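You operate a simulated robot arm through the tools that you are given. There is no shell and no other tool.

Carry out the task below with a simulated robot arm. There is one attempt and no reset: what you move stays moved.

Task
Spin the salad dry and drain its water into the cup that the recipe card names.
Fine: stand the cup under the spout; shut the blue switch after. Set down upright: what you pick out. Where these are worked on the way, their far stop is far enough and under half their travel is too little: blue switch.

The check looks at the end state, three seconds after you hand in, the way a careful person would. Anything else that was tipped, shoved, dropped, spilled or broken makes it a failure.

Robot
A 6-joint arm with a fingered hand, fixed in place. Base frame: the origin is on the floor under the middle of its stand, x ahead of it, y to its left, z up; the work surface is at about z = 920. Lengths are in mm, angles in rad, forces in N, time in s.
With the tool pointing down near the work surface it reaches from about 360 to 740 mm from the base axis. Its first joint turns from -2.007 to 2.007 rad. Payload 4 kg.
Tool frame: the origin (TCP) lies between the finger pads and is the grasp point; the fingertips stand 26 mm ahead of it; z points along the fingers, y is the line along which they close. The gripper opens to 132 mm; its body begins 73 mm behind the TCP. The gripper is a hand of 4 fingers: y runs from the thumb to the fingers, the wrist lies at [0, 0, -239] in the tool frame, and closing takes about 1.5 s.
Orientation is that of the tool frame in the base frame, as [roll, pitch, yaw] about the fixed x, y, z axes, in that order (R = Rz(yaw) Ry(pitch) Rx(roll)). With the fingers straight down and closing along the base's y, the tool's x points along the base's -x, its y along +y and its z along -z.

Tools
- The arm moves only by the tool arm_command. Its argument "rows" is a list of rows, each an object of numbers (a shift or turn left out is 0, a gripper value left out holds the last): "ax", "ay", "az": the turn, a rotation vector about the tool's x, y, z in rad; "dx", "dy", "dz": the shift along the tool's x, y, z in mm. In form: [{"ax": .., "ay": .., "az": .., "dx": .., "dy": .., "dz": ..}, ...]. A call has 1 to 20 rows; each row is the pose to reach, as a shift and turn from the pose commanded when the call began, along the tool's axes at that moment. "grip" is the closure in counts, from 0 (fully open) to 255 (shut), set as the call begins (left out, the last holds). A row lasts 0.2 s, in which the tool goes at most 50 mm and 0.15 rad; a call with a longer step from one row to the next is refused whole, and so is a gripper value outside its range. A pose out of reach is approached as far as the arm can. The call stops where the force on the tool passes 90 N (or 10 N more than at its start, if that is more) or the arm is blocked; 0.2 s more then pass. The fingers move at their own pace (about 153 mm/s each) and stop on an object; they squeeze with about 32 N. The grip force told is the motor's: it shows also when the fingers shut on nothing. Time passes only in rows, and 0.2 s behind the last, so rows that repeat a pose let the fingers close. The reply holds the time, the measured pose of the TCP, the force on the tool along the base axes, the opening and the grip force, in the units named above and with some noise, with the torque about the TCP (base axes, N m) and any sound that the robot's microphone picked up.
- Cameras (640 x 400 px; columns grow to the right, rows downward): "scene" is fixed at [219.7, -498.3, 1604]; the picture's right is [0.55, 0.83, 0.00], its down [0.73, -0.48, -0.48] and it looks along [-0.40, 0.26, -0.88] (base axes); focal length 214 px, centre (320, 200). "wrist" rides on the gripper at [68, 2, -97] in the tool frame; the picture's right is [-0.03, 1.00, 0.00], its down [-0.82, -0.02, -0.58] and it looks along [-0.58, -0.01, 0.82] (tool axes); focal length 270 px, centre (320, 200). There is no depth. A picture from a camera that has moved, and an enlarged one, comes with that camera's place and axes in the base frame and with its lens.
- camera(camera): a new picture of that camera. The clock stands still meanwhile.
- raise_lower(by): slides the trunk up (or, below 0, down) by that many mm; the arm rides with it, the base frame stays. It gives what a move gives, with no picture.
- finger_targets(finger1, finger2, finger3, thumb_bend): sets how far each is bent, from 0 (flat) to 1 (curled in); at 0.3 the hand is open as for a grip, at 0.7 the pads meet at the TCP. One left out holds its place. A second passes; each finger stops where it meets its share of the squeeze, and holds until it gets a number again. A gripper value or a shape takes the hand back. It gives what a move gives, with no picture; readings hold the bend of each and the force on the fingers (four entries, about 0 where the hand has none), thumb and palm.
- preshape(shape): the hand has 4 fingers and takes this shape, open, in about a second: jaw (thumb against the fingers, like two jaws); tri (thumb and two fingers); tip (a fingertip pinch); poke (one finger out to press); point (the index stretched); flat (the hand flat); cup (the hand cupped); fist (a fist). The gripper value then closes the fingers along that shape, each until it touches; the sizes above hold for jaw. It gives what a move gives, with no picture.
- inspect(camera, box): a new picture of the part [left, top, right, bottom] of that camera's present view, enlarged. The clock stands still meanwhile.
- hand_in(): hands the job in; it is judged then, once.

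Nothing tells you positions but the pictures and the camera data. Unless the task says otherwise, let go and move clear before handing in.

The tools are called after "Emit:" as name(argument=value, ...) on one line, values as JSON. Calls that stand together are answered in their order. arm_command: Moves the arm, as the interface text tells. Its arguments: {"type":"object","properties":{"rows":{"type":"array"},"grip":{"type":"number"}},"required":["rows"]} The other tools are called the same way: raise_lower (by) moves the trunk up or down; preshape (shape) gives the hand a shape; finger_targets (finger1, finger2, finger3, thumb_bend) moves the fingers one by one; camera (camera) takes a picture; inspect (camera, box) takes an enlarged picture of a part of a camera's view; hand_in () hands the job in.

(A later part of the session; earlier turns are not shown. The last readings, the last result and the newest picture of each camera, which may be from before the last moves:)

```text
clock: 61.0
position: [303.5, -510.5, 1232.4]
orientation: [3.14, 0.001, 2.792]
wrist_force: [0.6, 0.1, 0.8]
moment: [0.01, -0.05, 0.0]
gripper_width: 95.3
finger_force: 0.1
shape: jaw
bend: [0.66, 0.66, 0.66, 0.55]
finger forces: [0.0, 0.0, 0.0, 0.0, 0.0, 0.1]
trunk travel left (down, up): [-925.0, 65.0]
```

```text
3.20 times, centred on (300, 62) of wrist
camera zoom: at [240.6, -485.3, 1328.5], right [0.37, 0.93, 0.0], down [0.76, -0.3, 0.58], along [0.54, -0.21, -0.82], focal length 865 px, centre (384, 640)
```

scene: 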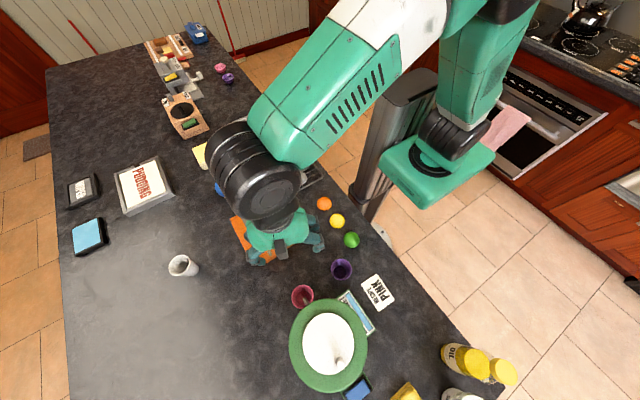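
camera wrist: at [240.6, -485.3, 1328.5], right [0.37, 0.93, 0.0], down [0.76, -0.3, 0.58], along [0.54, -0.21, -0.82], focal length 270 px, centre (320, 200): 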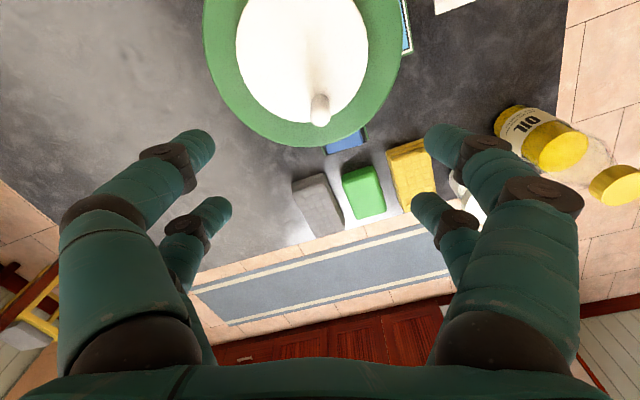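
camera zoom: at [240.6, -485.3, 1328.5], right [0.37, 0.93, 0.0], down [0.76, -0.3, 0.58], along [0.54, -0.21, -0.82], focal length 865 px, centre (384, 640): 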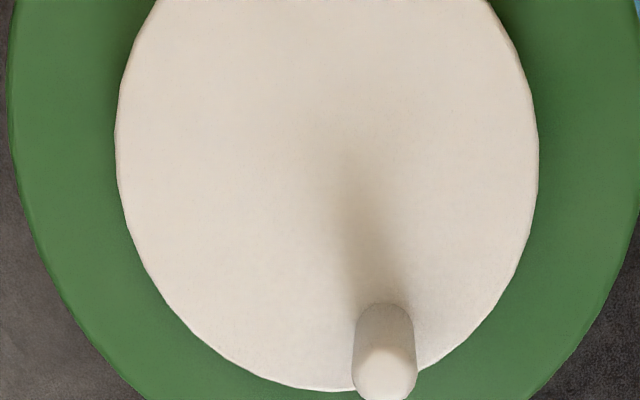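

The peg measures (303, -510) and the lid axis (266, -511), so the peg circles at a 37 mm radius. I'll part-close the fingers into a loose cage around the 15 mm peg and descend around it, with tips about 12 mm above the lid.

Emit:
arm_command(rows=[{"dz": 0}, {"dz": 0}, {"dz": 0}, {"dz": 0}, {"dz": 25}, {"dz": 50}, {"dz": 70}, {"dz": 70}], grip=195)

Emit:
camera(camera="wrist")

```text
clock: 62.8
position: [306.2, -511.6, 1160.3]
orientation: [-3.141, -0.001, 2.792]
wrist_force: [0.4, 0.0, -0.5]
moment: [0.0, 0.01, 0.02]
gripper_width: 31.6
finger_force: 0.0
shape: jaw
bend: [0.73, 0.73, 0.73, 0.7]
finger forces: [0.0, 0.1, 0.0, 0.0, 0.0, 0.0]
trunk travel left (down, up): [-925.0, 65.0]
```

```text
taken
camera wrist: at [241.9, -485.7, 1257.0], right [0.37, 0.93, 0.0], down [0.76, -0.3, 0.58], along [0.54, -0.21, -0.82], focal length 270 px, centre (320, 200)
```

wrist: 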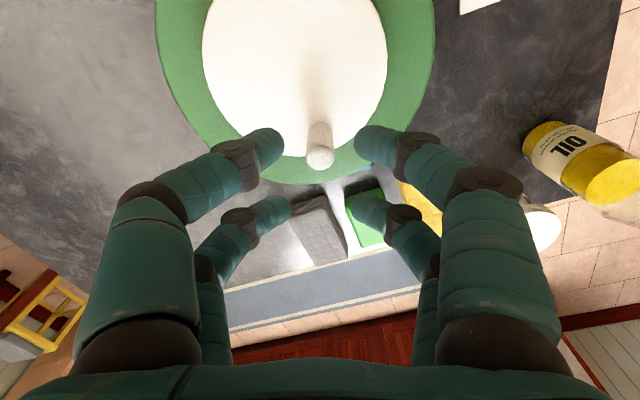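

Emit:
arm_command(rows=[{"dx": 1.5, "dz": 15}, {"dx": 1.5, "dz": 30}, {"dx": 1.5, "dz": 41}, {"dx": 1.5, "dz": 41}])

Emit:
camera(camera="wrist")

```text
clock: 63.8
position: [304.3, -511.0, 1119.4]
orientation: [-3.139, -0.002, 2.792]
wrist_force: [-0.5, -0.3, -0.9]
moment: [0.02, -0.01, 0.0]
gripper_width: 31.3
finger_force: 0.1
shape: jaw
bend: [0.73, 0.73, 0.73, 0.7]
finger forces: [0.1, 0.1, 0.1, 0.0, 0.0, 0.0]
trunk travel left (down, up): [-925.0, 65.0]
```

```text
taken
camera wrist: at [240.8, -485.2, 1216.6], right [0.37, 0.93, 0.0], down [0.76, -0.3, 0.58], along [0.54, -0.21, -0.82], focal length 270 px, centre (320, 200)
```

wrist: 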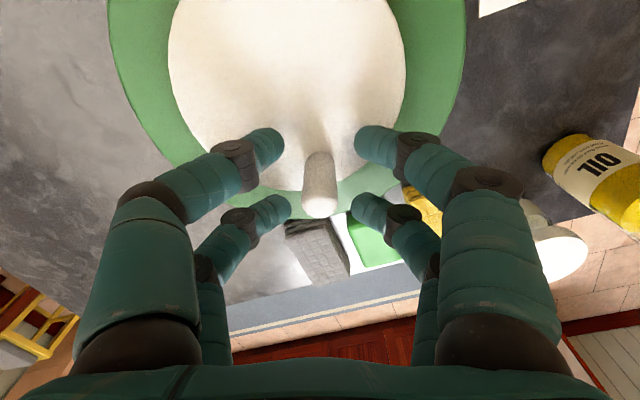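

The four-finger cage would leave the peg free to slip out sideways. A three-finger grip would hold it better, so I'll rise clear and look at the "tri" shape.

Emit:
arm_command(rows=[{"dz": -25}, {"dz": -50}, {"dz": -80}, {"dz": -110}, {"dz": -110}], grip=100)

Emit:
preshape(shape="tri")

Emit:
camera(camera="wrist")

```text
clock: 65.0
position: [304.3, -509.5, 1228.9]
orientation: [-3.14, 0.0, 2.792]
wrist_force: [-0.1, 0.2, -0.9]
moment: [-0.03, 0.03, 0.0]
gripper_width: 79.8
finger_force: 0.1
shape: jaw
bend: [0.71, 0.71, 0.71, 0.7]
finger forces: [0.0, 0.0, 0.0, 0.1, 0.0, 0.0]
trunk travel left (down, up): [-925.0, 65.0]
```

```text
clock: 65.9
position: [304.6, -510.6, 1228.7]
orientation: [3.141, 0.0, 2.792]
wrist_force: [-0.6, 0.2, 0.3]
moment: [0.0, -0.02, 0.01]
gripper_width: 131.6
finger_force: 0.0
shape: tri
bend: [0.3, 0.3, 0.3, 0.3]
finger forces: [0.0, 0.1, 0.0, 0.0, 0.0, 0.0]
trunk travel left (down, up): [-925.0, 65.0]
```

```text
taken
camera wrist: at [239.9, -484.9, 1325.3], right [0.37, 0.93, 0.0], down [0.76, -0.3, 0.58], along [0.54, -0.21, -0.82], focal length 270 px, centre (320, 200)
```

wrist: 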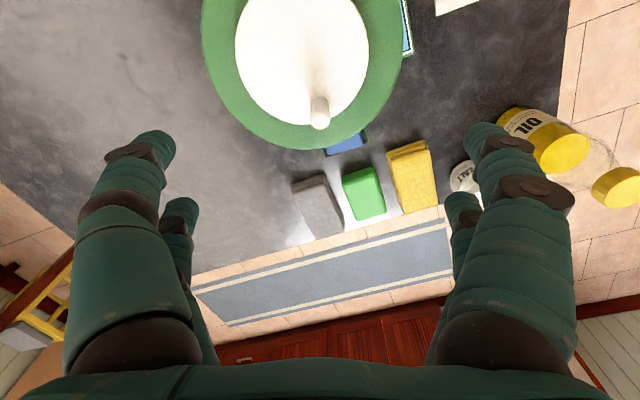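

Emit:
arm_command(rows=[{"dz": 0}, {"dz": 0}, {"dz": 0}, {"dz": 0}, {"dz": 0}, {"dz": 0}, {"dz": 0}], grip=200)

Emit:
camera(camera="wrist")

```text
clock: 67.5
position: [303.8, -510.6, 1227.7]
orientation: [3.141, -0.001, 2.792]
wrist_force: [0.6, -0.2, 0.2]
moment: [-0.01, 0.0, 0.01]
gripper_width: 28.9
finger_force: 0.1
shape: tri
bend: [0.73, 0.73, 0.73, 0.7]
finger forces: [0.0, 0.1, 0.0, 0.0, 0.0, 0.0]
trunk travel left (down, up): [-925.0, 65.0]
```

```text
taken
camera wrist: at [239.9, -484.9, 1325.4], right [0.37, 0.93, 0.0], down [0.76, -0.3, 0.58], along [0.54, -0.21, -0.82], focal length 270 px, centre (320, 200)
```

wrist: 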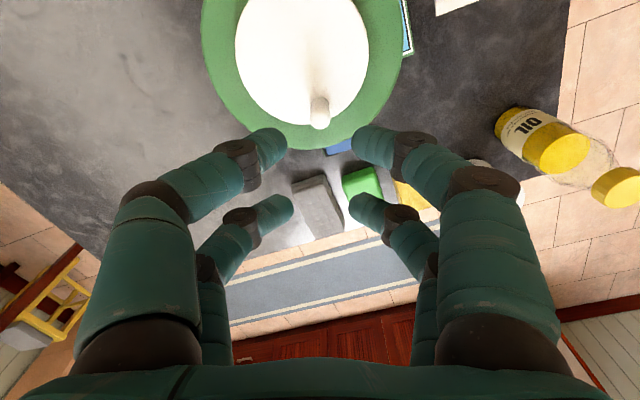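

"Tri" closes the same way as "jaw" on this hand. I'll try "tip".

Emit:
preshape(shape="tip")

Emit:
arm_command(rows=[{"dz": 0}, {"dz": 0}, {"dz": 0}, {"dz": 0}, {"dz": 0}, {"dz": 0}, {"dz": 0}], grip=200)

Emit:
camera(camera="wrist")

```text
clock: 68.4
position: [303.5, -510.0, 1228.5]
orientation: [-3.139, 0.0, 2.794]
wrist_force: [0.3, 0.0, 0.3]
moment: [-0.01, -0.02, 0.03]
gripper_width: 132.0
finger_force: 0.1
shape: tip
bend: [0.3, 0.3, 0.3, 0.3]
finger forces: [0.0, 0.0, 0.0, 0.0, 0.1, 0.0]
trunk travel left (down, up): [-925.0, 65.0]
```

```text
clock: 70.0
position: [302.9, -510.9, 1229.1]
orientation: [-3.142, 0.002, 2.793]
wrist_force: [0.2, -0.3, 0.1]
moment: [-0.01, -0.02, 0.05]
gripper_width: 28.7
finger_force: 0.1
shape: tip
bend: [0.73, 0.73, 0.73, 0.7]
finger forces: [0.0, 0.1, 0.0, 0.0, 0.1, 0.1]
trunk travel left (down, up): [-925.0, 65.0]
```

```text
taken
camera wrist: at [239.9, -484.9, 1325.4], right [0.37, 0.93, 0.0], down [0.76, -0.3, 0.58], along [0.54, -0.21, -0.82], focal length 270 px, centre (320, 200)
```

wrist: 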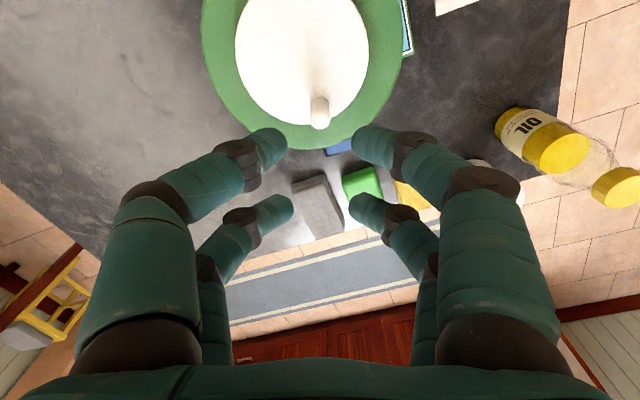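

Emit:
preshape(shape="poke")

Emit:
camera(camera="wrist")

Emit:
inspect(camera="scene", box=[280, 240, 440, 400])

```text
clock: 70.9
position: [303.6, -510.5, 1227.7]
orientation: [-3.14, -0.002, 2.792]
wrist_force: [0.2, -0.2, -0.1]
moment: [0.01, 0.01, 0.0]
gripper_width: 0.2
finger_force: 0.0
shape: poke
bend: [1.0, 1.0, 1.0, 0.34]
finger forces: [0.0, 0.0, 0.0, 0.0, 0.1, 0.0]
trunk travel left (down, up): [-925.0, 65.0]
```

```text
taken
camera wrist: at [239.9, -484.9, 1325.4], right [0.37, 0.93, 0.0], down [0.76, -0.3, 0.58], along [0.54, -0.21, -0.82], focal length 270 px, centre (320, 200)
```

wrist: 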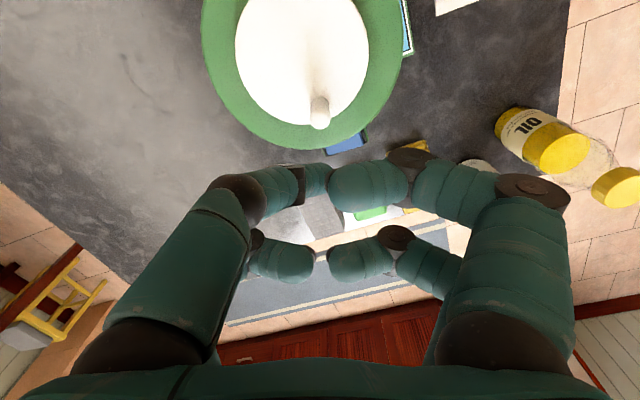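

```text
2.50 times, centred on (360, 320) of scene
camera zoom: at [219.7, -498.3, 1604.0], right [0.55, 0.83, 0.0], down [0.73, -0.48, -0.48], along [-0.4, 0.26, -0.88], focal length 536 px, centre (220, -100)
```

zoom: 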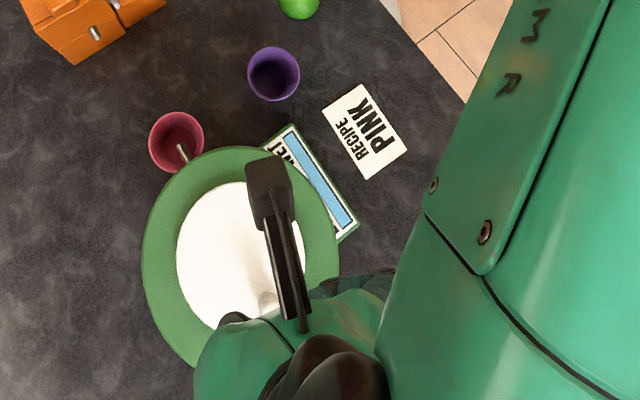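

None of these shapes gives a straight poking finger. I'll go back to "jaw" and pinch the peg with the front finger pair only, which sits about 21 mm ahead of the TCP.

Emit:
preshape(shape="jaw")

Emit:
arm_command(rows=[{"dx": 10}, {"dx": 21}, {"dx": 21}, {"dx": 21}, {"dx": 21, "dz": 20}, {"dx": 21, "dz": 45}, {"dx": 21, "dz": 70}, {"dx": 21, "dz": 70}], grip=170)

Emit:
camera(camera="wrist")

```text
clock: 71.8
position: [303.6, -510.5, 1228.6]
orientation: [-3.14, 0.0, 2.792]
wrist_force: [0.5, -0.1, -0.2]
moment: [0.0, 0.03, -0.01]
gripper_width: 131.9
finger_force: 0.0
shape: jaw
bend: [0.3, 0.3, 0.3, 0.3]
finger forces: [0.0, 0.1, 0.0, 0.1, 0.1, 0.1]
trunk travel left (down, up): [-925.0, 65.0]
```

```text
clock: 73.6
position: [284.5, -504.0, 1161.3]
orientation: [-3.138, -0.001, 2.792]
wrist_force: [0.5, 1.1, -0.2]
moment: [0.01, 0.0, 0.01]
gripper_width: 44.3
finger_force: 0.0
shape: jaw
bend: [0.73, 0.73, 0.73, 0.7]
finger forces: [0.0, 0.1, 0.0, 0.0, 0.1, 0.1]
trunk travel left (down, up): [-925.0, 65.0]
```

```text
taken
camera wrist: at [220.3, -478.5, 1257.1], right [0.37, 0.93, 0.0], down [0.76, -0.3, 0.58], along [0.54, -0.21, -0.82], focal length 270 px, centre (320, 200)
```

wrist: 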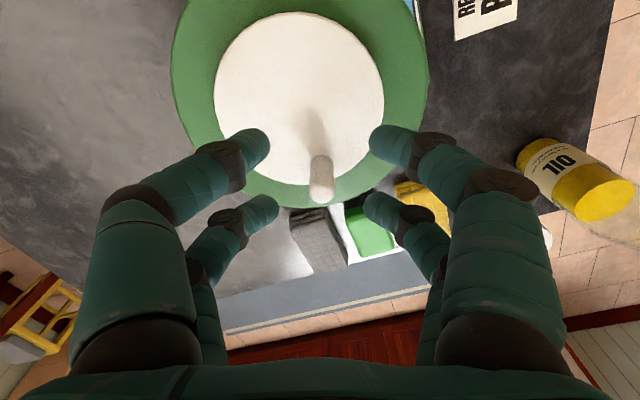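

Emit:
arm_command(rows=[{"dz": 15}, {"dz": 30}, {"dz": 38}, {"dz": 38}])

Emit:
arm_command(rows=[{"dz": 0}, {"dz": 0}, {"dz": 0}, {"dz": 0}, {"dz": 0}], grip=235)

Emit:
camera(camera="wrist")

```text
clock: 74.6
position: [284.2, -502.0, 1120.3]
orientation: [-3.14, 0.001, 2.794]
wrist_force: [0.7, -0.1, 0.1]
moment: [0.02, 0.0, 0.0]
gripper_width: 44.3
finger_force: 0.1
shape: jaw
bend: [0.73, 0.73, 0.73, 0.7]
finger forces: [0.0, 0.0, 0.0, 0.0, 0.1, 0.0]
trunk travel left (down, up): [-925.0, 65.0]
```

```text
clock: 75.8
position: [284.1, -505.1, 1119.8]
orientation: [-3.141, 0.002, 2.792]
wrist_force: [-0.1, 0.2, 0.1]
moment: [-0.01, 0.03, -0.05]
gripper_width: 11.1
finger_force: 0.1
shape: jaw
bend: [0.72, 0.71, 0.71, 0.7]
finger forces: [0.0, 0.9, 0.8, 0.1, 0.0, 0.0]
trunk travel left (down, up): [-925.0, 65.0]
```

```text
taken
camera wrist: at [220.5, -478.4, 1217.9], right [0.37, 0.93, 0.0], down [0.76, -0.3, 0.58], along [0.54, -0.21, -0.82], focal length 270 px, centre (320, 200)
```

wrist: 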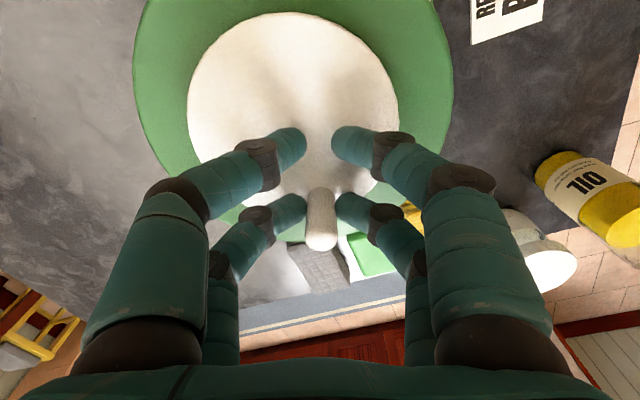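

The front pair touches the peg evenly on both sides. I'll firm up the pinch and try a first 45° arc to feel the resistance.

Emit:
arm_command(rows=[{"dz": 0}, {"dz": 0}, {"dz": 0}, {"dx": 4.5, "dy": 8.6}, {"dx": 11.0, "dy": 15.8}, {"dx": 19.2, "dy": 21.0}, {"dx": 19.2, "dy": 21.0}], grip=255)

Emit:
camera(camera="wrist")

```text
clock: 77.4
position: [272.5, -476.5, 1121.9]
orientation: [-3.14, 0.0, 2.792]
wrist_force: [-0.1, -0.6, 0.1]
moment: [0.03, 0.0, -0.02]
gripper_width: 0.0
finger_force: 31.5
shape: jaw
bend: [0.62, 0.74, 0.72, 0.7]
finger forces: [0.0, 0.1, 0.0, 0.0, 0.0, 0.0]
trunk travel left (down, up): [-925.0, 65.0]
```

```text
taken
camera wrist: at [209.0, -452.6, 1218.4], right [0.37, 0.93, 0.0], down [0.76, -0.3, 0.58], along [0.54, -0.21, -0.82], focal length 270 px, centre (320, 200)
```

wrist: 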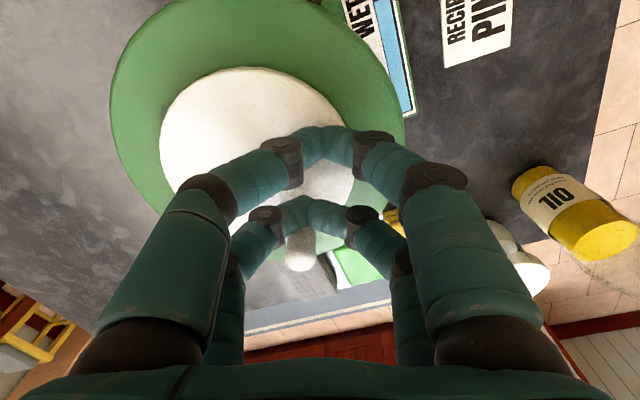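

The peg slipped out of the pinch after turning about 16°. A single finger pushing it around like a post may be steadier. I'll rise and test individual finger control.

Emit:
arm_command(rows=[{"dz": -30}, {"dz": -60}, {"dz": -100}, {"dz": -100}])

Emit:
finger_targets(finger1=1.0, finger2=1.0, finger3=1.0, thumb_bend=0.3)

Emit:
camera(camera="wrist")

```text
clock: 78.4
position: [272.8, -478.3, 1221.0]
orientation: [3.14, 0.0, 2.793]
wrist_force: [-0.6, 0.4, 0.2]
moment: [0.0, -0.01, 0.0]
gripper_width: 0.0
finger_force: 31.8
shape: jaw
bend: [0.62, 0.74, 0.72, 0.7]
finger forces: [0.0, 0.0, 0.0, 0.0, 0.0, 0.0]
trunk travel left (down, up): [-925.0, 65.0]
```

```text
clock: 79.4
position: [274.0, -478.5, 1220.5]
orientation: [3.139, 0.001, 2.794]
wrist_force: [-0.4, 0.9, 0.1]
moment: [0.04, -0.04, -0.02]
gripper_width: 56.5
finger_force: 0.1
shape: fingers
bend: [1.0, 0.77, 0.73, 0.3]
finger forces: [0.0, 0.0, 0.1, 0.0, 0.2, 0.1]
trunk travel left (down, up): [-925.0, 65.0]
```

```text
taken
camera wrist: at [209.1, -453.4, 1318.2], right [0.37, 0.93, 0.0], down [0.76, -0.3, 0.58], along [0.54, -0.21, -0.82], focal length 270 px, centre (320, 200)
```

wrist: 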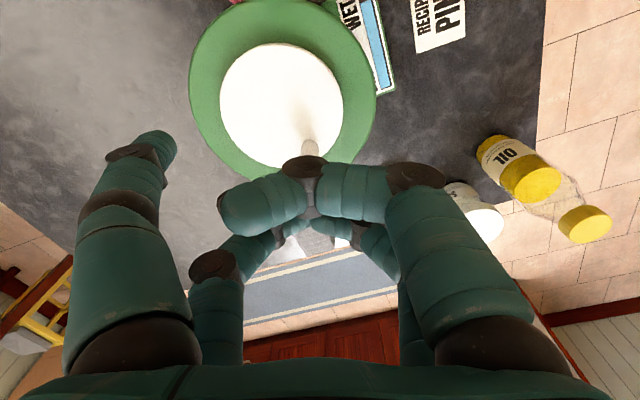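

Finger control works: the thumb is the near-left digit and can serve as a post while the others stay curled. I'll set the thumb pointing straighter down and locate its tip.

Emit:
finger_targets(thumb_bend=0.5)

Emit:
camera(camera="wrist")

Emit:
inspect(camera="scene", box=[260, 240, 440, 400])

```text
clock: 80.4
position: [273.0, -479.3, 1220.4]
orientation: [3.142, 0.001, 2.793]
wrist_force: [-0.1, -0.5, -0.2]
moment: [-0.01, 0.0, 0.03]
gripper_width: 43.7
finger_force: 0.0
shape: fingers
bend: [1.0, 0.77, 0.73, 0.5]
finger forces: [0.1, 0.0, 0.2, 0.0, 0.0, 0.0]
trunk travel left (down, up): [-925.0, 65.0]
```

```text
taken
camera wrist: at [209.2, -453.4, 1318.2], right [0.37, 0.93, 0.0], down [0.76, -0.3, 0.58], along [0.54, -0.21, -0.82], focal length 270 px, centre (320, 200)
```

wrist: 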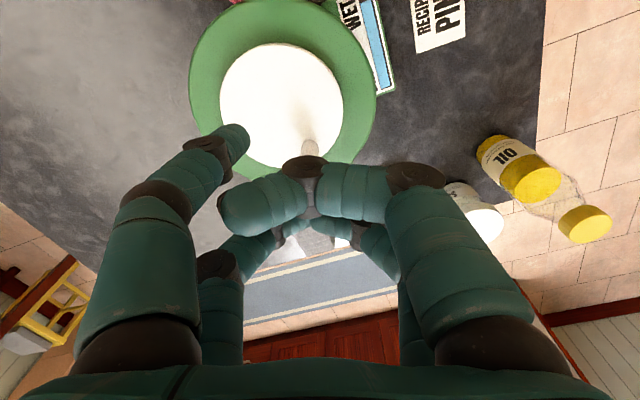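

```text
2.50 times, centred on (350, 320) of scene
camera zoom: at [219.7, -498.3, 1604.0], right [0.55, 0.83, 0.0], down [0.73, -0.48, -0.48], along [-0.4, 0.26, -0.88], focal length 536 px, centre (245, -100)
```

zoom: 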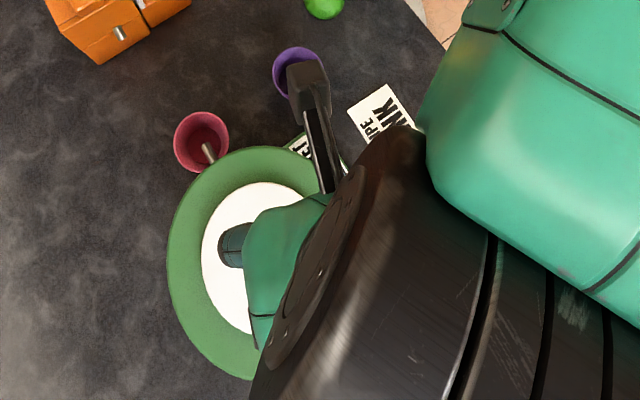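

With the thumb at about 0.34 its last segment points straight down, about 78 mm to the tool's -y side. I'll set that, move the tip behind the peg at height, and check alignment before descending.

Emit:
finger_targets(thumb_bend=0.34)

Emit:
arm_command(rows=[{"dx": -30, "dy": 22}, {"dx": -59.2, "dy": 44}, {"dx": -59.2, "dy": 44}])

Emit:
camera(camera="wrist")

Emit:
inspect(camera="scene", box=[270, 250, 430, 400])

```text
clock: 81.4
position: [272.3, -478.9, 1221.5]
orientation: [3.141, 0.0, 2.793]
wrist_force: [1.6, 0.1, 0.2]
moment: [-0.02, -0.01, -0.01]
gripper_width: 53.6
finger_force: 0.1
shape: fingers
bend: [1.0, 0.77, 0.73, 0.34]
finger forces: [0.0, 0.1, 0.0, 0.0, 0.0, 0.1]
trunk travel left (down, up): [-925.0, 65.0]
```

```text
clock: 82.2
position: [344.8, -456.8, 1222.9]
orientation: [3.141, 0.0, 2.792]
wrist_force: [0.1, 0.1, 0.7]
moment: [0.03, -0.03, -0.03]
gripper_width: 53.9
finger_force: 0.1
shape: fingers
bend: [1.0, 0.78, 0.73, 0.34]
finger forces: [0.1, 0.0, 0.0, 0.0, 0.1, 0.0]
trunk travel left (down, up): [-925.0, 65.0]
```

```text
taken
camera wrist: at [280.6, -431.5, 1320.1], right [0.37, 0.93, 0.0], down [0.76, -0.3, 0.58], along [0.54, -0.21, -0.82], focal length 270 px, centre (320, 200)
```

wrist: 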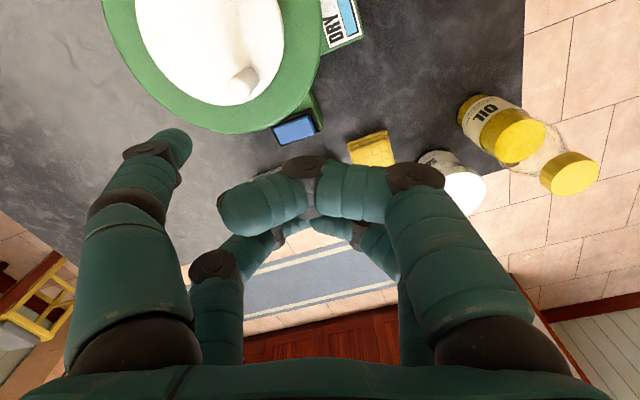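

```text
2.67 times, centred on (350, 325) of scene
camera zoom: at [219.7, -498.3, 1604.0], right [0.55, 0.83, 0.0], down [0.73, -0.48, -0.48], along [-0.4, 0.26, -0.88], focal length 572 px, centre (240, -133)
```

zoom: 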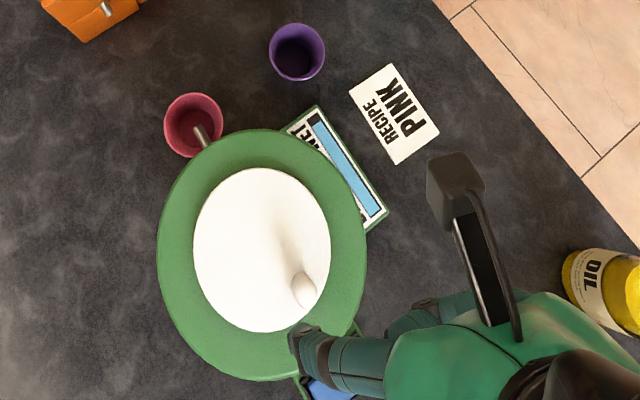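

The thumb tip is about 17 mm from the peg. I'll back it off slightly and descend so it sits behind the peg at mid-height.

Emit:
arm_command(rows=[{"dx": 0.6, "dy": -9.6}, {"dx": 0.6, "dy": -9.6, "dz": 30}, {"dx": 0.6, "dy": -9.6, "dz": 60}, {"dx": 0.6, "dy": -9.6, "dz": 85}, {"dx": 0.6, "dy": -9.6, "dz": 100}, {"dx": 0.6, "dy": -9.6, "dz": 100}])

Emit:
camera(camera="wrist")

Emit:
inspect(camera="scene", box=[270, 250, 430, 400])

```text
clock: 83.6
position: [341.3, -465.4, 1121.4]
orientation: [-3.138, -0.001, 2.793]
wrist_force: [-0.3, 0.2, 0.1]
moment: [0.0, 0.0, 0.02]
gripper_width: 53.9
finger_force: 0.0
shape: fingers
bend: [1.0, 0.78, 0.73, 0.34]
finger forces: [0.1, 0.0, 0.0, 0.0, 0.0, 0.0]
trunk travel left (down, up): [-925.0, 65.0]
```

```text
taken
camera wrist: at [277.2, -439.5, 1218.1], right [0.37, 0.93, 0.0], down [0.76, -0.3, 0.58], along [0.54, -0.21, -0.82], focal length 270 px, centre (320, 200)
```

wrist: 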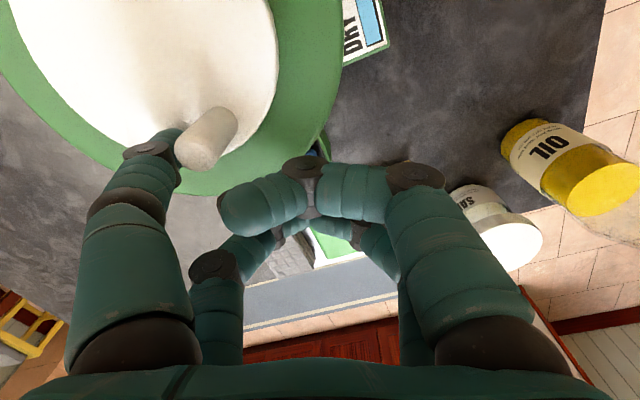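

```text
2.67 times, centred on (350, 325) of scene
camera zoom: at [219.7, -498.3, 1604.0], right [0.55, 0.83, 0.0], down [0.73, -0.48, -0.48], along [-0.4, 0.26, -0.88], focal length 572 px, centre (240, -133)
```

zoom: 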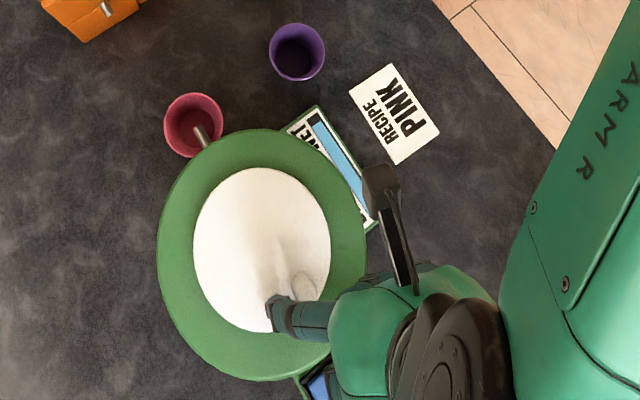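

Emit:
arm_command(rows=[{"dx": 1.1, "dy": 12.8}, {"dx": 6.6, "dy": 24.5}, {"dx": 15.6, "dy": 33.5}, {"dx": 27.3, "dy": 39.0}, {"dx": 40.1, "dy": 40.1}, {"dx": 52.5, "dy": 36.8}])

Emit:
camera(camera="wrist")

Emit:
inspect(camera="scene", box=[270, 250, 430, 400])

```text
clock: 85.0
position: [301.1, -412.6, 1120.2]
orientation: [-3.14, 0.001, 2.79]
wrist_force: [-0.2, 0.3, 0.3]
moment: [-0.01, 0.02, 0.01]
gripper_width: 54.0
finger_force: 0.1
shape: fingers
bend: [1.0, 0.78, 0.73, 0.34]
finger forces: [0.0, 0.0, 0.0, 0.1, 0.1, 0.1]
trunk travel left (down, up): [-925.0, 65.0]
```

```text
taken
camera wrist: at [238.7, -387.5, 1218.1], right [0.37, 0.93, 0.0], down [0.76, -0.3, 0.58], along [0.54, -0.21, -0.82], focal length 270 px, centre (320, 200)
```

wrist: 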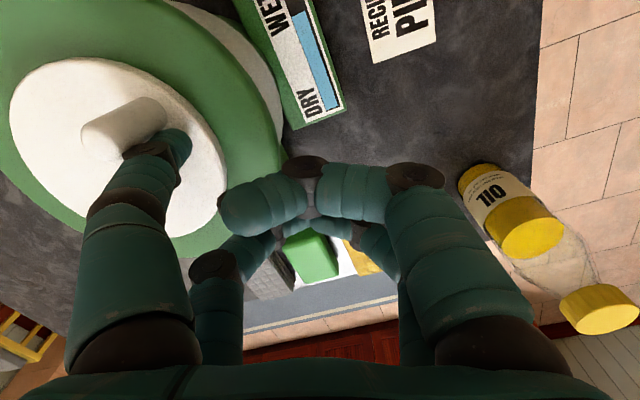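

```text
2.67 times, centred on (350, 325) of scene
camera zoom: at [219.7, -498.3, 1604.0], right [0.55, 0.83, 0.0], down [0.73, -0.48, -0.48], along [-0.4, 0.26, -0.88], focal length 572 px, centre (240, -133)
```

zoom: 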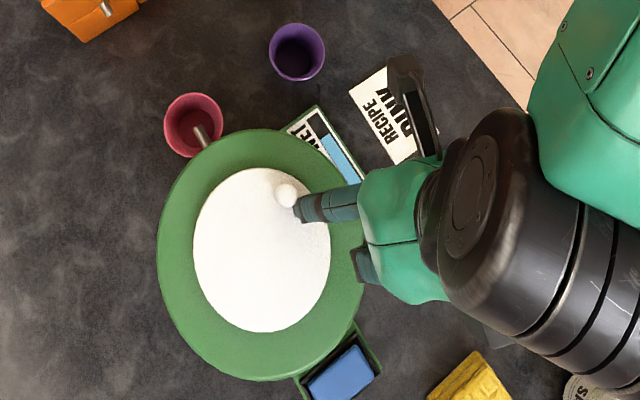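

The post drives the peg well, and the gauge's blue bar has started to retreat from WET toward DRY. I'll continue around the circle for more turns.

Emit:
arm_command(rows=[{"dx": 14.7, "dy": -12.3}, {"dx": 21.2, "dy": -30.3}, {"dx": 17.9, "dy": -49.2}, {"dx": 5.6, "dy": -63.8}, {"dx": -12.4, "dy": -70.4}, {"dx": -31.3, "dy": -67.1}, {"dx": -46.0, "dy": -54.8}, {"dx": -52.5, "dy": -36.8}, {"dx": -49.2, "dy": -17.9}, {"dx": -36.9, "dy": -3.2}, {"dx": -18.9, "dy": 3.3}, {"dx": 0, "dy": 0}])

Emit:
inspect(camera="scene", box=[270, 250, 430, 400])

Emit:
camera(camera="wrist")

```text
clock: 87.6
position: [302.1, -412.2, 1121.6]
orientation: [-3.141, 0.0, 2.79]
wrist_force: [0.7, 0.1, -0.2]
moment: [0.03, -0.01, 0.0]
gripper_width: 54.2
finger_force: 0.0
shape: fingers
bend: [1.0, 0.78, 0.73, 0.34]
finger forces: [0.1, 0.0, 0.0, 0.0, 0.0, 0.1]
trunk travel left (down, up): [-925.0, 65.0]
```

```text
2.67 times, centred on (350, 325) of scene
camera zoom: at [219.7, -498.3, 1604.0], right [0.55, 0.83, 0.0], down [0.73, -0.48, -0.48], along [-0.4, 0.26, -0.88], focal length 572 px, centre (240, -133)
```

zoom: 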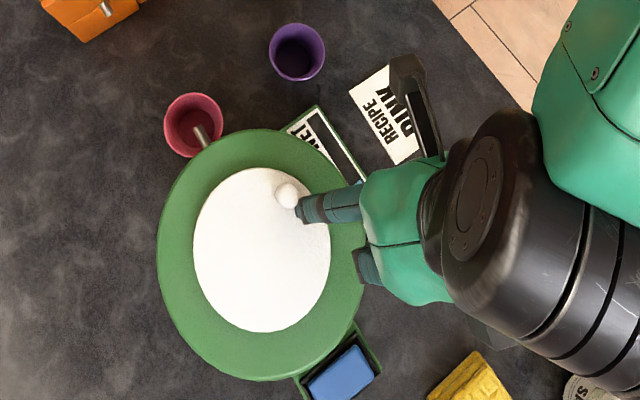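

```text
taken
camera wrist: at [239.6, -386.8, 1219.2], right [0.37, 0.93, 0.0], down [0.76, -0.3, 0.58], along [0.54, -0.21, -0.82], focal length 270 px, centre (320, 200)
```

wrist: 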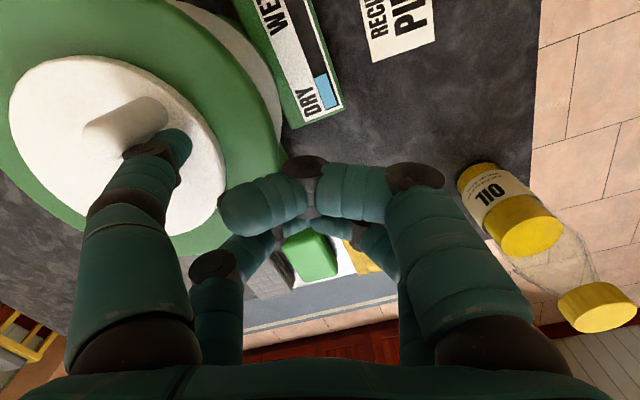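

The bar is now mostly at the DRY end after one full turn. One more turn should finish it.

Emit:
arm_command(rows=[{"dx": 14.7, "dy": -12.3}, {"dx": 21.2, "dy": -30.3}, {"dx": 17.9, "dy": -49.2}, {"dx": 5.6, "dy": -63.8}, {"dx": -12.4, "dy": -70.4}, {"dx": -31.3, "dy": -67.1}, {"dx": -46.0, "dy": -54.8}, {"dx": -52.5, "dy": -36.8}, {"dx": -49.2, "dy": -17.9}, {"dx": -36.9, "dy": -3.2}, {"dx": -18.9, "dy": 3.3}, {"dx": 0, "dy": 0}])

Emit:
inspect(camera="wrist", box=[220, 0, 400, 140])

Emit:
inspect(camera="scene", box=[270, 250, 430, 400])

```text
clock: 90.2
position: [303.5, -410.9, 1119.9]
orientation: [3.141, 0.001, 2.793]
wrist_force: [0.2, -0.1, 0.1]
moment: [0.0, 0.0, 0.03]
gripper_width: 54.1
finger_force: 0.1
shape: fingers
bend: [1.0, 0.78, 0.73, 0.34]
finger forces: [0.1, 0.0, 0.0, 0.0, 0.0, 0.1]
trunk travel left (down, up): [-925.0, 65.0]
```

```text
2.86 times, centred on (310, 70) of wrist
camera zoom: at [239.9, -385.4, 1217.6], right [0.37, 0.93, 0.0], down [0.76, -0.3, 0.58], along [0.54, -0.21, -0.82], focal length 772 px, centre (349, 571)
```

zoom: 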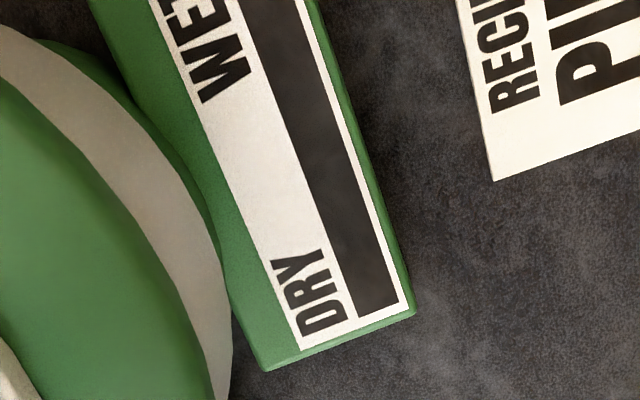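

```text
2.67 times, centred on (350, 325) of scene
camera zoom: at [219.7, -498.3, 1604.0], right [0.55, 0.83, 0.0], down [0.73, -0.48, -0.48], along [-0.4, 0.26, -0.88], focal length 572 px, centre (240, -133)
```

zoom: 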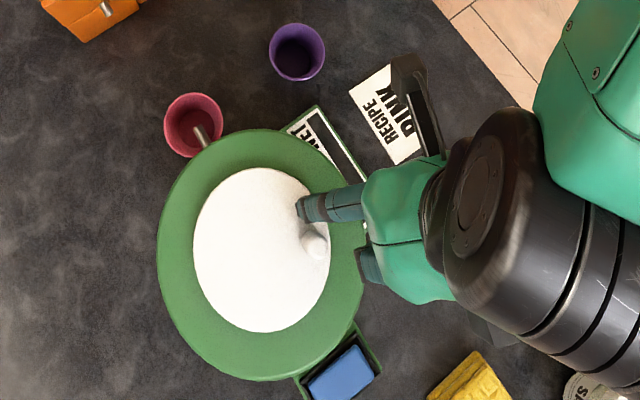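

The gauge now shows no blue left: the salad reads DRY. Next is the blue rocker, where I'll use the thumb tip to press its raised +y end near (388, -488). I'll lift clear and move above it.

Emit:
arm_command(rows=[{"dz": -30}, {"dz": -60}, {"dx": -42, "dy": 8, "dz": -60}, {"dx": -84, "dy": 16, "dz": -60}, {"dx": -124.5, "dy": 24.3, "dz": -60}, {"dx": -124.5, "dy": 24.3, "dz": -30}, {"dx": -124.5, "dy": 24.3, "dz": 10}, {"dx": -124.5, "dy": 24.3, "dz": 10}])

Emit:
camera(camera="wrist")

Emit:
inspect(camera="scene", box=[280, 280, 440, 400])

```text
clock: 92.0
position: [428.0, -433.3, 1110.5]
orientation: [-3.14, 0.001, 2.792]
wrist_force: [0.2, -0.1, 0.4]
moment: [-0.02, -0.03, -0.04]
gripper_width: 54.2
finger_force: 0.1
shape: fingers
bend: [1.0, 0.78, 0.73, 0.34]
finger forces: [0.0, 0.0, 0.0, 0.0, 0.0, 0.0]
trunk travel left (down, up): [-925.0, 65.0]
```

```text
taken
camera wrist: at [364.2, -407.7, 1207.5], right [0.37, 0.93, 0.0], down [0.76, -0.3, 0.58], along [0.54, -0.21, -0.82], focal length 270 px, centre (320, 200)
```

wrist: 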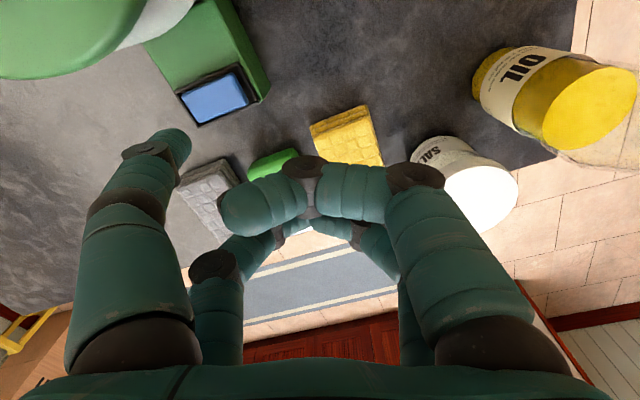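

```text
3.33 times, centred on (360, 340) of scene
camera zoom: at [219.7, -498.3, 1604.0], right [0.55, 0.83, 0.0], down [0.73, -0.48, -0.48], along [-0.4, 0.26, -0.88], focal length 715 px, centre (187, -267)
```

zoom: 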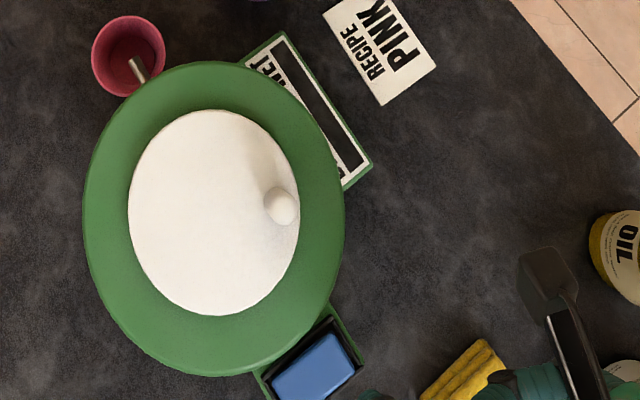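

Emit:
inspect(camera="wrist", box=[150, 50, 290, 150])

Emit:
inspect(camera="scene", box=[330, 360, 390, 400])

```text
4.00 times, centred on (220, 100) of wrist
camera zoom: at [364.2, -407.7, 1207.5], right [0.37, 0.93, 0.0], down [0.76, -0.3, 0.58], along [0.54, -0.21, -0.82], focal length 1081 px, centre (720, 600)
```

zoom: 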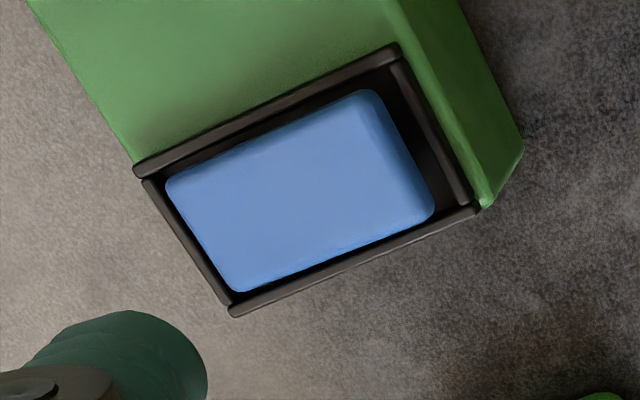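

```text
10.00 times, centred on (360, 380) of scene
camera zoom: at [219.7, -498.3, 1604.0], right [0.55, 0.83, 0.0], down [0.73, -0.48, -0.48], along [-0.4, 0.26, -0.88], focal length 2145 px, centre (-80, -1600)
```

zoom: 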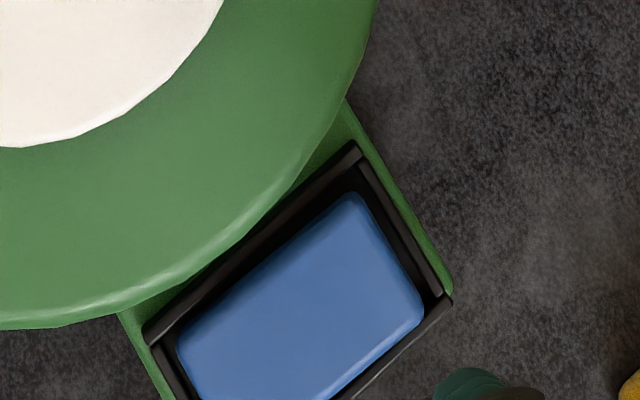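

Emit:
inspect(camera="wrist", box=[100, 110, 220, 200])

```text
4.44 times, centred on (160, 155) of wrist
camera zoom: at [364.2, -407.7, 1207.5], right [0.37, 0.93, 0.0], down [0.76, -0.3, 0.58], along [0.54, -0.21, -0.82], focal length 1201 px, centre (1031, 400)
```

zoom: 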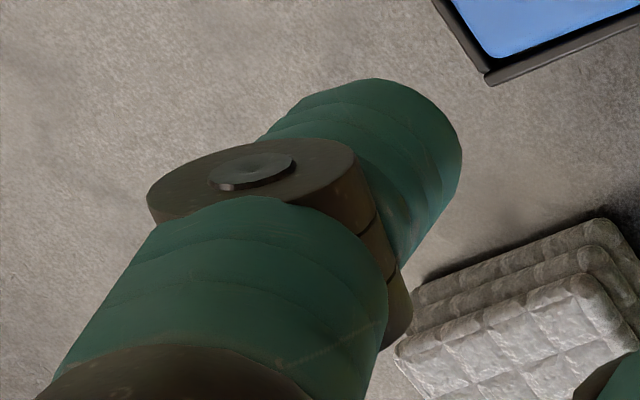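

Emit:
arm_command(rows=[{"dz": 30}, {"dz": 60}, {"dz": 82}, {"dz": 82}])

Emit:
camera(camera="wrist")

Emit:
inspect(camera="scene", box=[330, 340, 420, 400])

```text
clock: 93.0
position: [428.6, -432.1, 1027.9]
orientation: [-3.14, 0.0, 2.792]
wrist_force: [-0.1, 0.2, -0.3]
moment: [-0.02, 0.03, 0.01]
gripper_width: 53.9
finger_force: 0.0
shape: fingers
bend: [1.0, 0.78, 0.73, 0.34]
finger forces: [0.0, 0.1, 0.0, 0.0, 0.0, 0.0]
trunk travel left (down, up): [-925.0, 65.0]
```

```text
taken
camera wrist: at [364.2, -406.2, 1125.2], right [0.37, 0.93, 0.0], down [0.76, -0.3, 0.58], along [0.54, -0.21, -0.82], focal length 270 px, centre (320, 200)
```

wrist: 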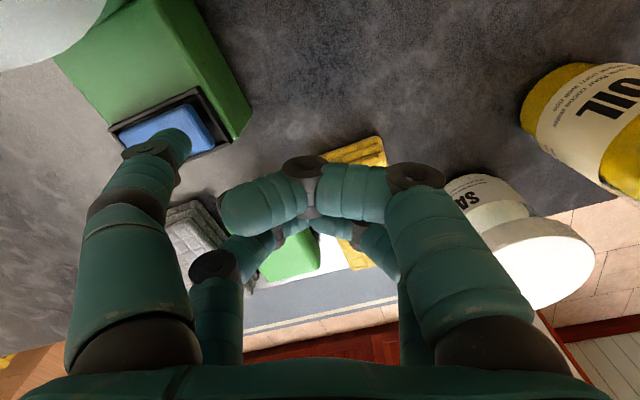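

```text
6.67 times, centred on (375, 370) of scene
camera zoom: at [219.7, -498.3, 1604.0], right [0.55, 0.83, 0.0], down [0.73, -0.48, -0.48], along [-0.4, 0.26, -0.88], focal length 1430 px, centre (-47, -933)
```

zoom: 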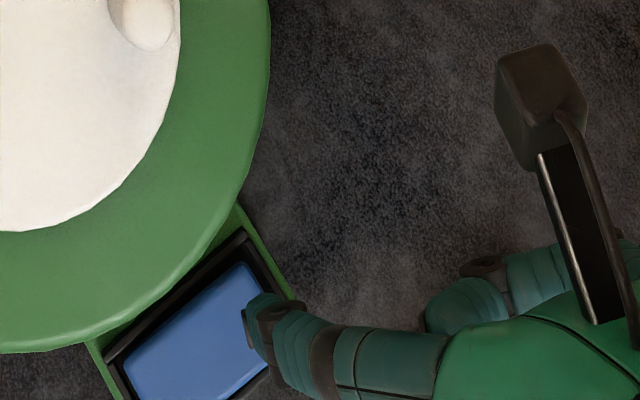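

The thumb tip is over the rocker's +y end. I'll descend gently until contact.

Emit:
arm_command(rows=[{"dx": -0.7, "dy": -1.9, "dz": 4}, {"dx": -0.7, "dy": -1.9, "dz": 8}, {"dx": -0.7, "dy": -1.9, "dz": 12}, {"dx": -0.7, "dy": -1.9, "dz": 12}])

Emit:
arm_command(rows=[{"dz": 1.5}, {"dz": 3}, {"dz": 3}])

Emit:
camera(camera="wrist")

```text
clock: 94.0
position: [427.5, -434.1, 1016.5]
orientation: [-3.14, 0.0, 2.792]
wrist_force: [0.0, 0.2, -0.6]
moment: [0.01, -0.03, -0.02]
gripper_width: 54.2
finger_force: 0.0
shape: fingers
bend: [1.0, 0.78, 0.73, 0.34]
finger forces: [0.0, 0.0, 0.0, 0.1, 0.0, 0.0]
trunk travel left (down, up): [-925.0, 65.0]
```

```text
clock: 94.8
position: [428.0, -434.3, 1013.8]
orientation: [3.141, 0.001, 2.793]
wrist_force: [0.0, 0.0, 0.9]
moment: [-0.02, 0.01, 0.01]
gripper_width: 53.9
finger_force: 0.3
shape: fingers
bend: [1.0, 0.78, 0.73, 0.34]
finger forces: [0.0, 0.0, 0.1, 0.0, 0.3, 0.0]
trunk travel left (down, up): [-925.0, 65.0]
```

```text
taken
camera wrist: at [364.2, -408.6, 1110.8], right [0.37, 0.93, 0.0], down [0.76, -0.3, 0.58], along [0.54, -0.21, -0.82], focal length 270 px, centre (320, 200)
```

wrist: 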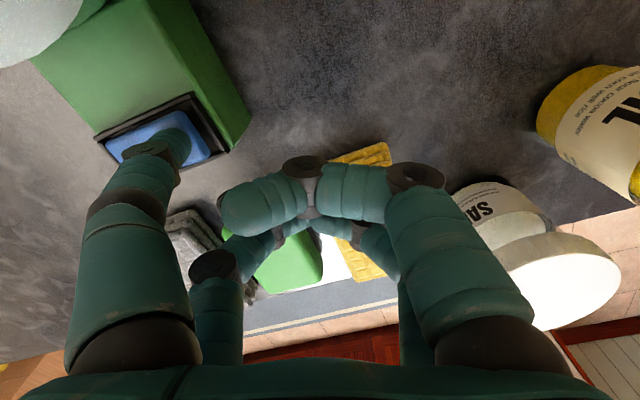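

Emit:
arm_command(rows=[{"dz": 1}, {"dz": 2}, {"dz": 3}, {"dz": 3}])

Emit:
inspect(camera="wrist", box=[80, 70, 240, 190])

```text
clock: 95.8
position: [427.1, -435.0, 1011.8]
orientation: [-3.14, -0.001, 2.793]
wrist_force: [0.1, 0.6, 1.0]
moment: [-0.02, 0.0, -0.01]
gripper_width: 53.9
finger_force: 0.2
shape: fingers
bend: [1.0, 0.78, 0.73, 0.34]
finger forces: [0.0, 0.0, 0.1, 0.1, 0.2, 0.0]
trunk travel left (down, up): [-925.0, 65.0]
```

```text
3.33 times, centred on (160, 130) of wrist
camera zoom: at [364.0, -409.2, 1108.1], right [0.37, 0.93, 0.0], down [0.76, -0.3, 0.58], along [0.54, -0.21, -0.82], focal length 901 px, centre (853, 433)
```

zoom: 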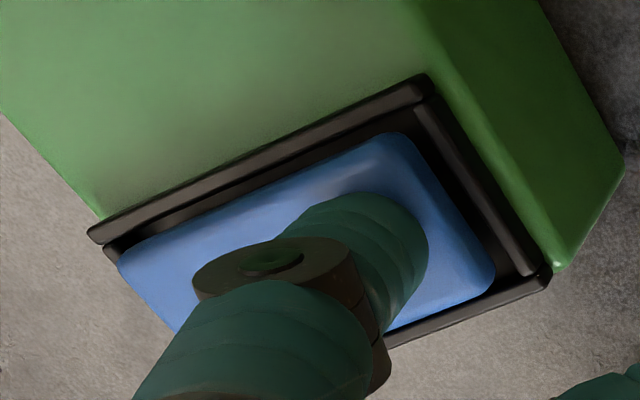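

Emit:
arm_command(rows=[{"dz": 1.5}, {"dz": 3}, {"dz": 3}])

Emit:
arm_command(rows=[{"dz": 1.5}, {"dz": 3}, {"dz": 3}])

Emit:
inspect(camera="wrist", box=[80, 70, 240, 190])

```text
clock: 96.6
position: [428.4, -434.1, 1008.1]
orientation: [-3.14, 0.001, 2.793]
wrist_force: [-0.3, 1.4, 3.6]
moment: [-0.12, 0.08, -0.03]
gripper_width: 53.8
finger_force: 1.7
shape: fingers
bend: [1.0, 0.78, 0.73, 0.34]
finger forces: [0.0, 0.0, 0.0, 0.1, 2.6, 0.0]
trunk travel left (down, up): [-925.0, 65.0]
```

```text
clock: 97.4
position: [428.7, -433.4, 1007.1]
orientation: [-3.138, 0.005, 2.793]
wrist_force: [1.9, 6.6, 20.6]
moment: [-1.23, 0.75, -0.14]
gripper_width: 54.5
finger_force: 11.6
shape: fingers
bend: [1.0, 0.78, 0.73, 0.34]
finger forces: [0.0, 0.0, 0.0, 0.0, 22.2, 0.1]
trunk travel left (down, up): [-925.0, 65.0]
```

```text
3.33 times, centred on (160, 130) of wrist
camera zoom: at [364.3, -407.6, 1104.0], right [0.37, 0.93, 0.0], down [0.76, -0.3, 0.58], along [0.54, -0.21, -0.81], focal length 901 px, centre (853, 433)
```

zoom: 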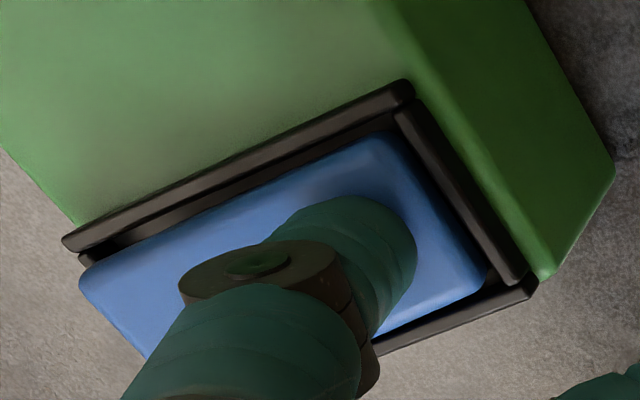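

The rocker is hard against its stop (20 N), with the +y end down and the -y end up. I'll check whether water is flowing into the cup.

Emit:
inspect(camera="scene", box=[260, 260, 400, 400])

Emit:
arm_command(rows=[{"dz": 0}, {"dz": 0}, {"dz": 0}, {"dz": 0}, {"dz": 0}])

Emit:
inspect(camera="scene", box=[260, 260, 340, 320])

```text
2.86 times, centred on (330, 330) of scene
camera zoom: at [219.7, -498.3, 1604.0], right [0.55, 0.83, 0.0], down [0.73, -0.48, -0.48], along [-0.4, 0.26, -0.88], focal length 613 px, centre (291, -171)
```

zoom: 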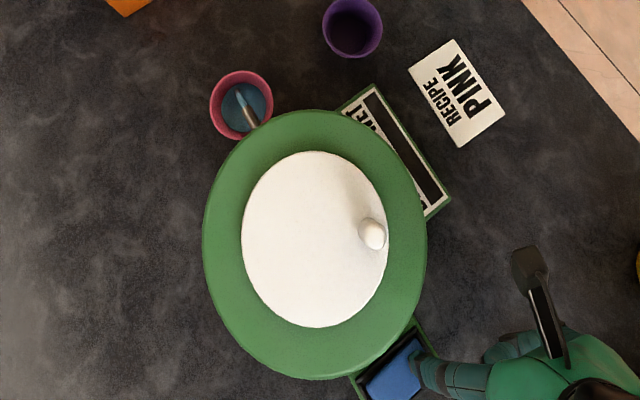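

```text
clock: 98.6
position: [428.9, -433.2, 1006.8]
orientation: [-3.138, 0.003, 2.791]
wrist_force: [2.4, 8.6, 28.6]
moment: [-1.67, 1.0, -0.12]
gripper_width: 54.3
finger_force: 14.9
shape: fingers
bend: [1.0, 0.78, 0.73, 0.34]
finger forces: [0.0, 0.0, 0.0, 0.0, 29.5, 0.0]
trunk travel left (down, up): [-925.0, 65.0]
```

```text
6.67 times, centred on (300, 290) of scene
camera zoom: at [219.7, -498.3, 1604.0], right [0.55, 0.83, 0.0], down [0.73, -0.48, -0.48], along [-0.4, 0.26, -0.88], focal length 1430 px, centre (453, -400)
```

zoom: 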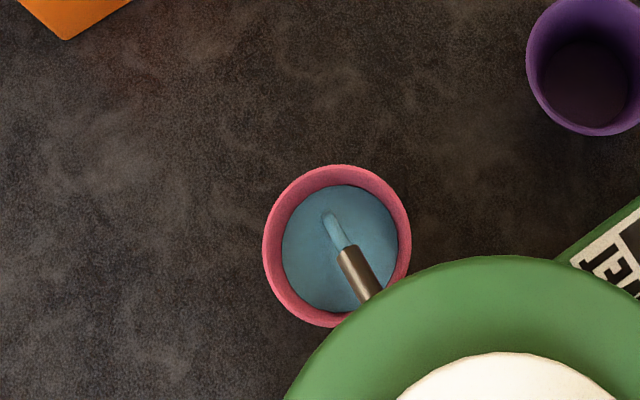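

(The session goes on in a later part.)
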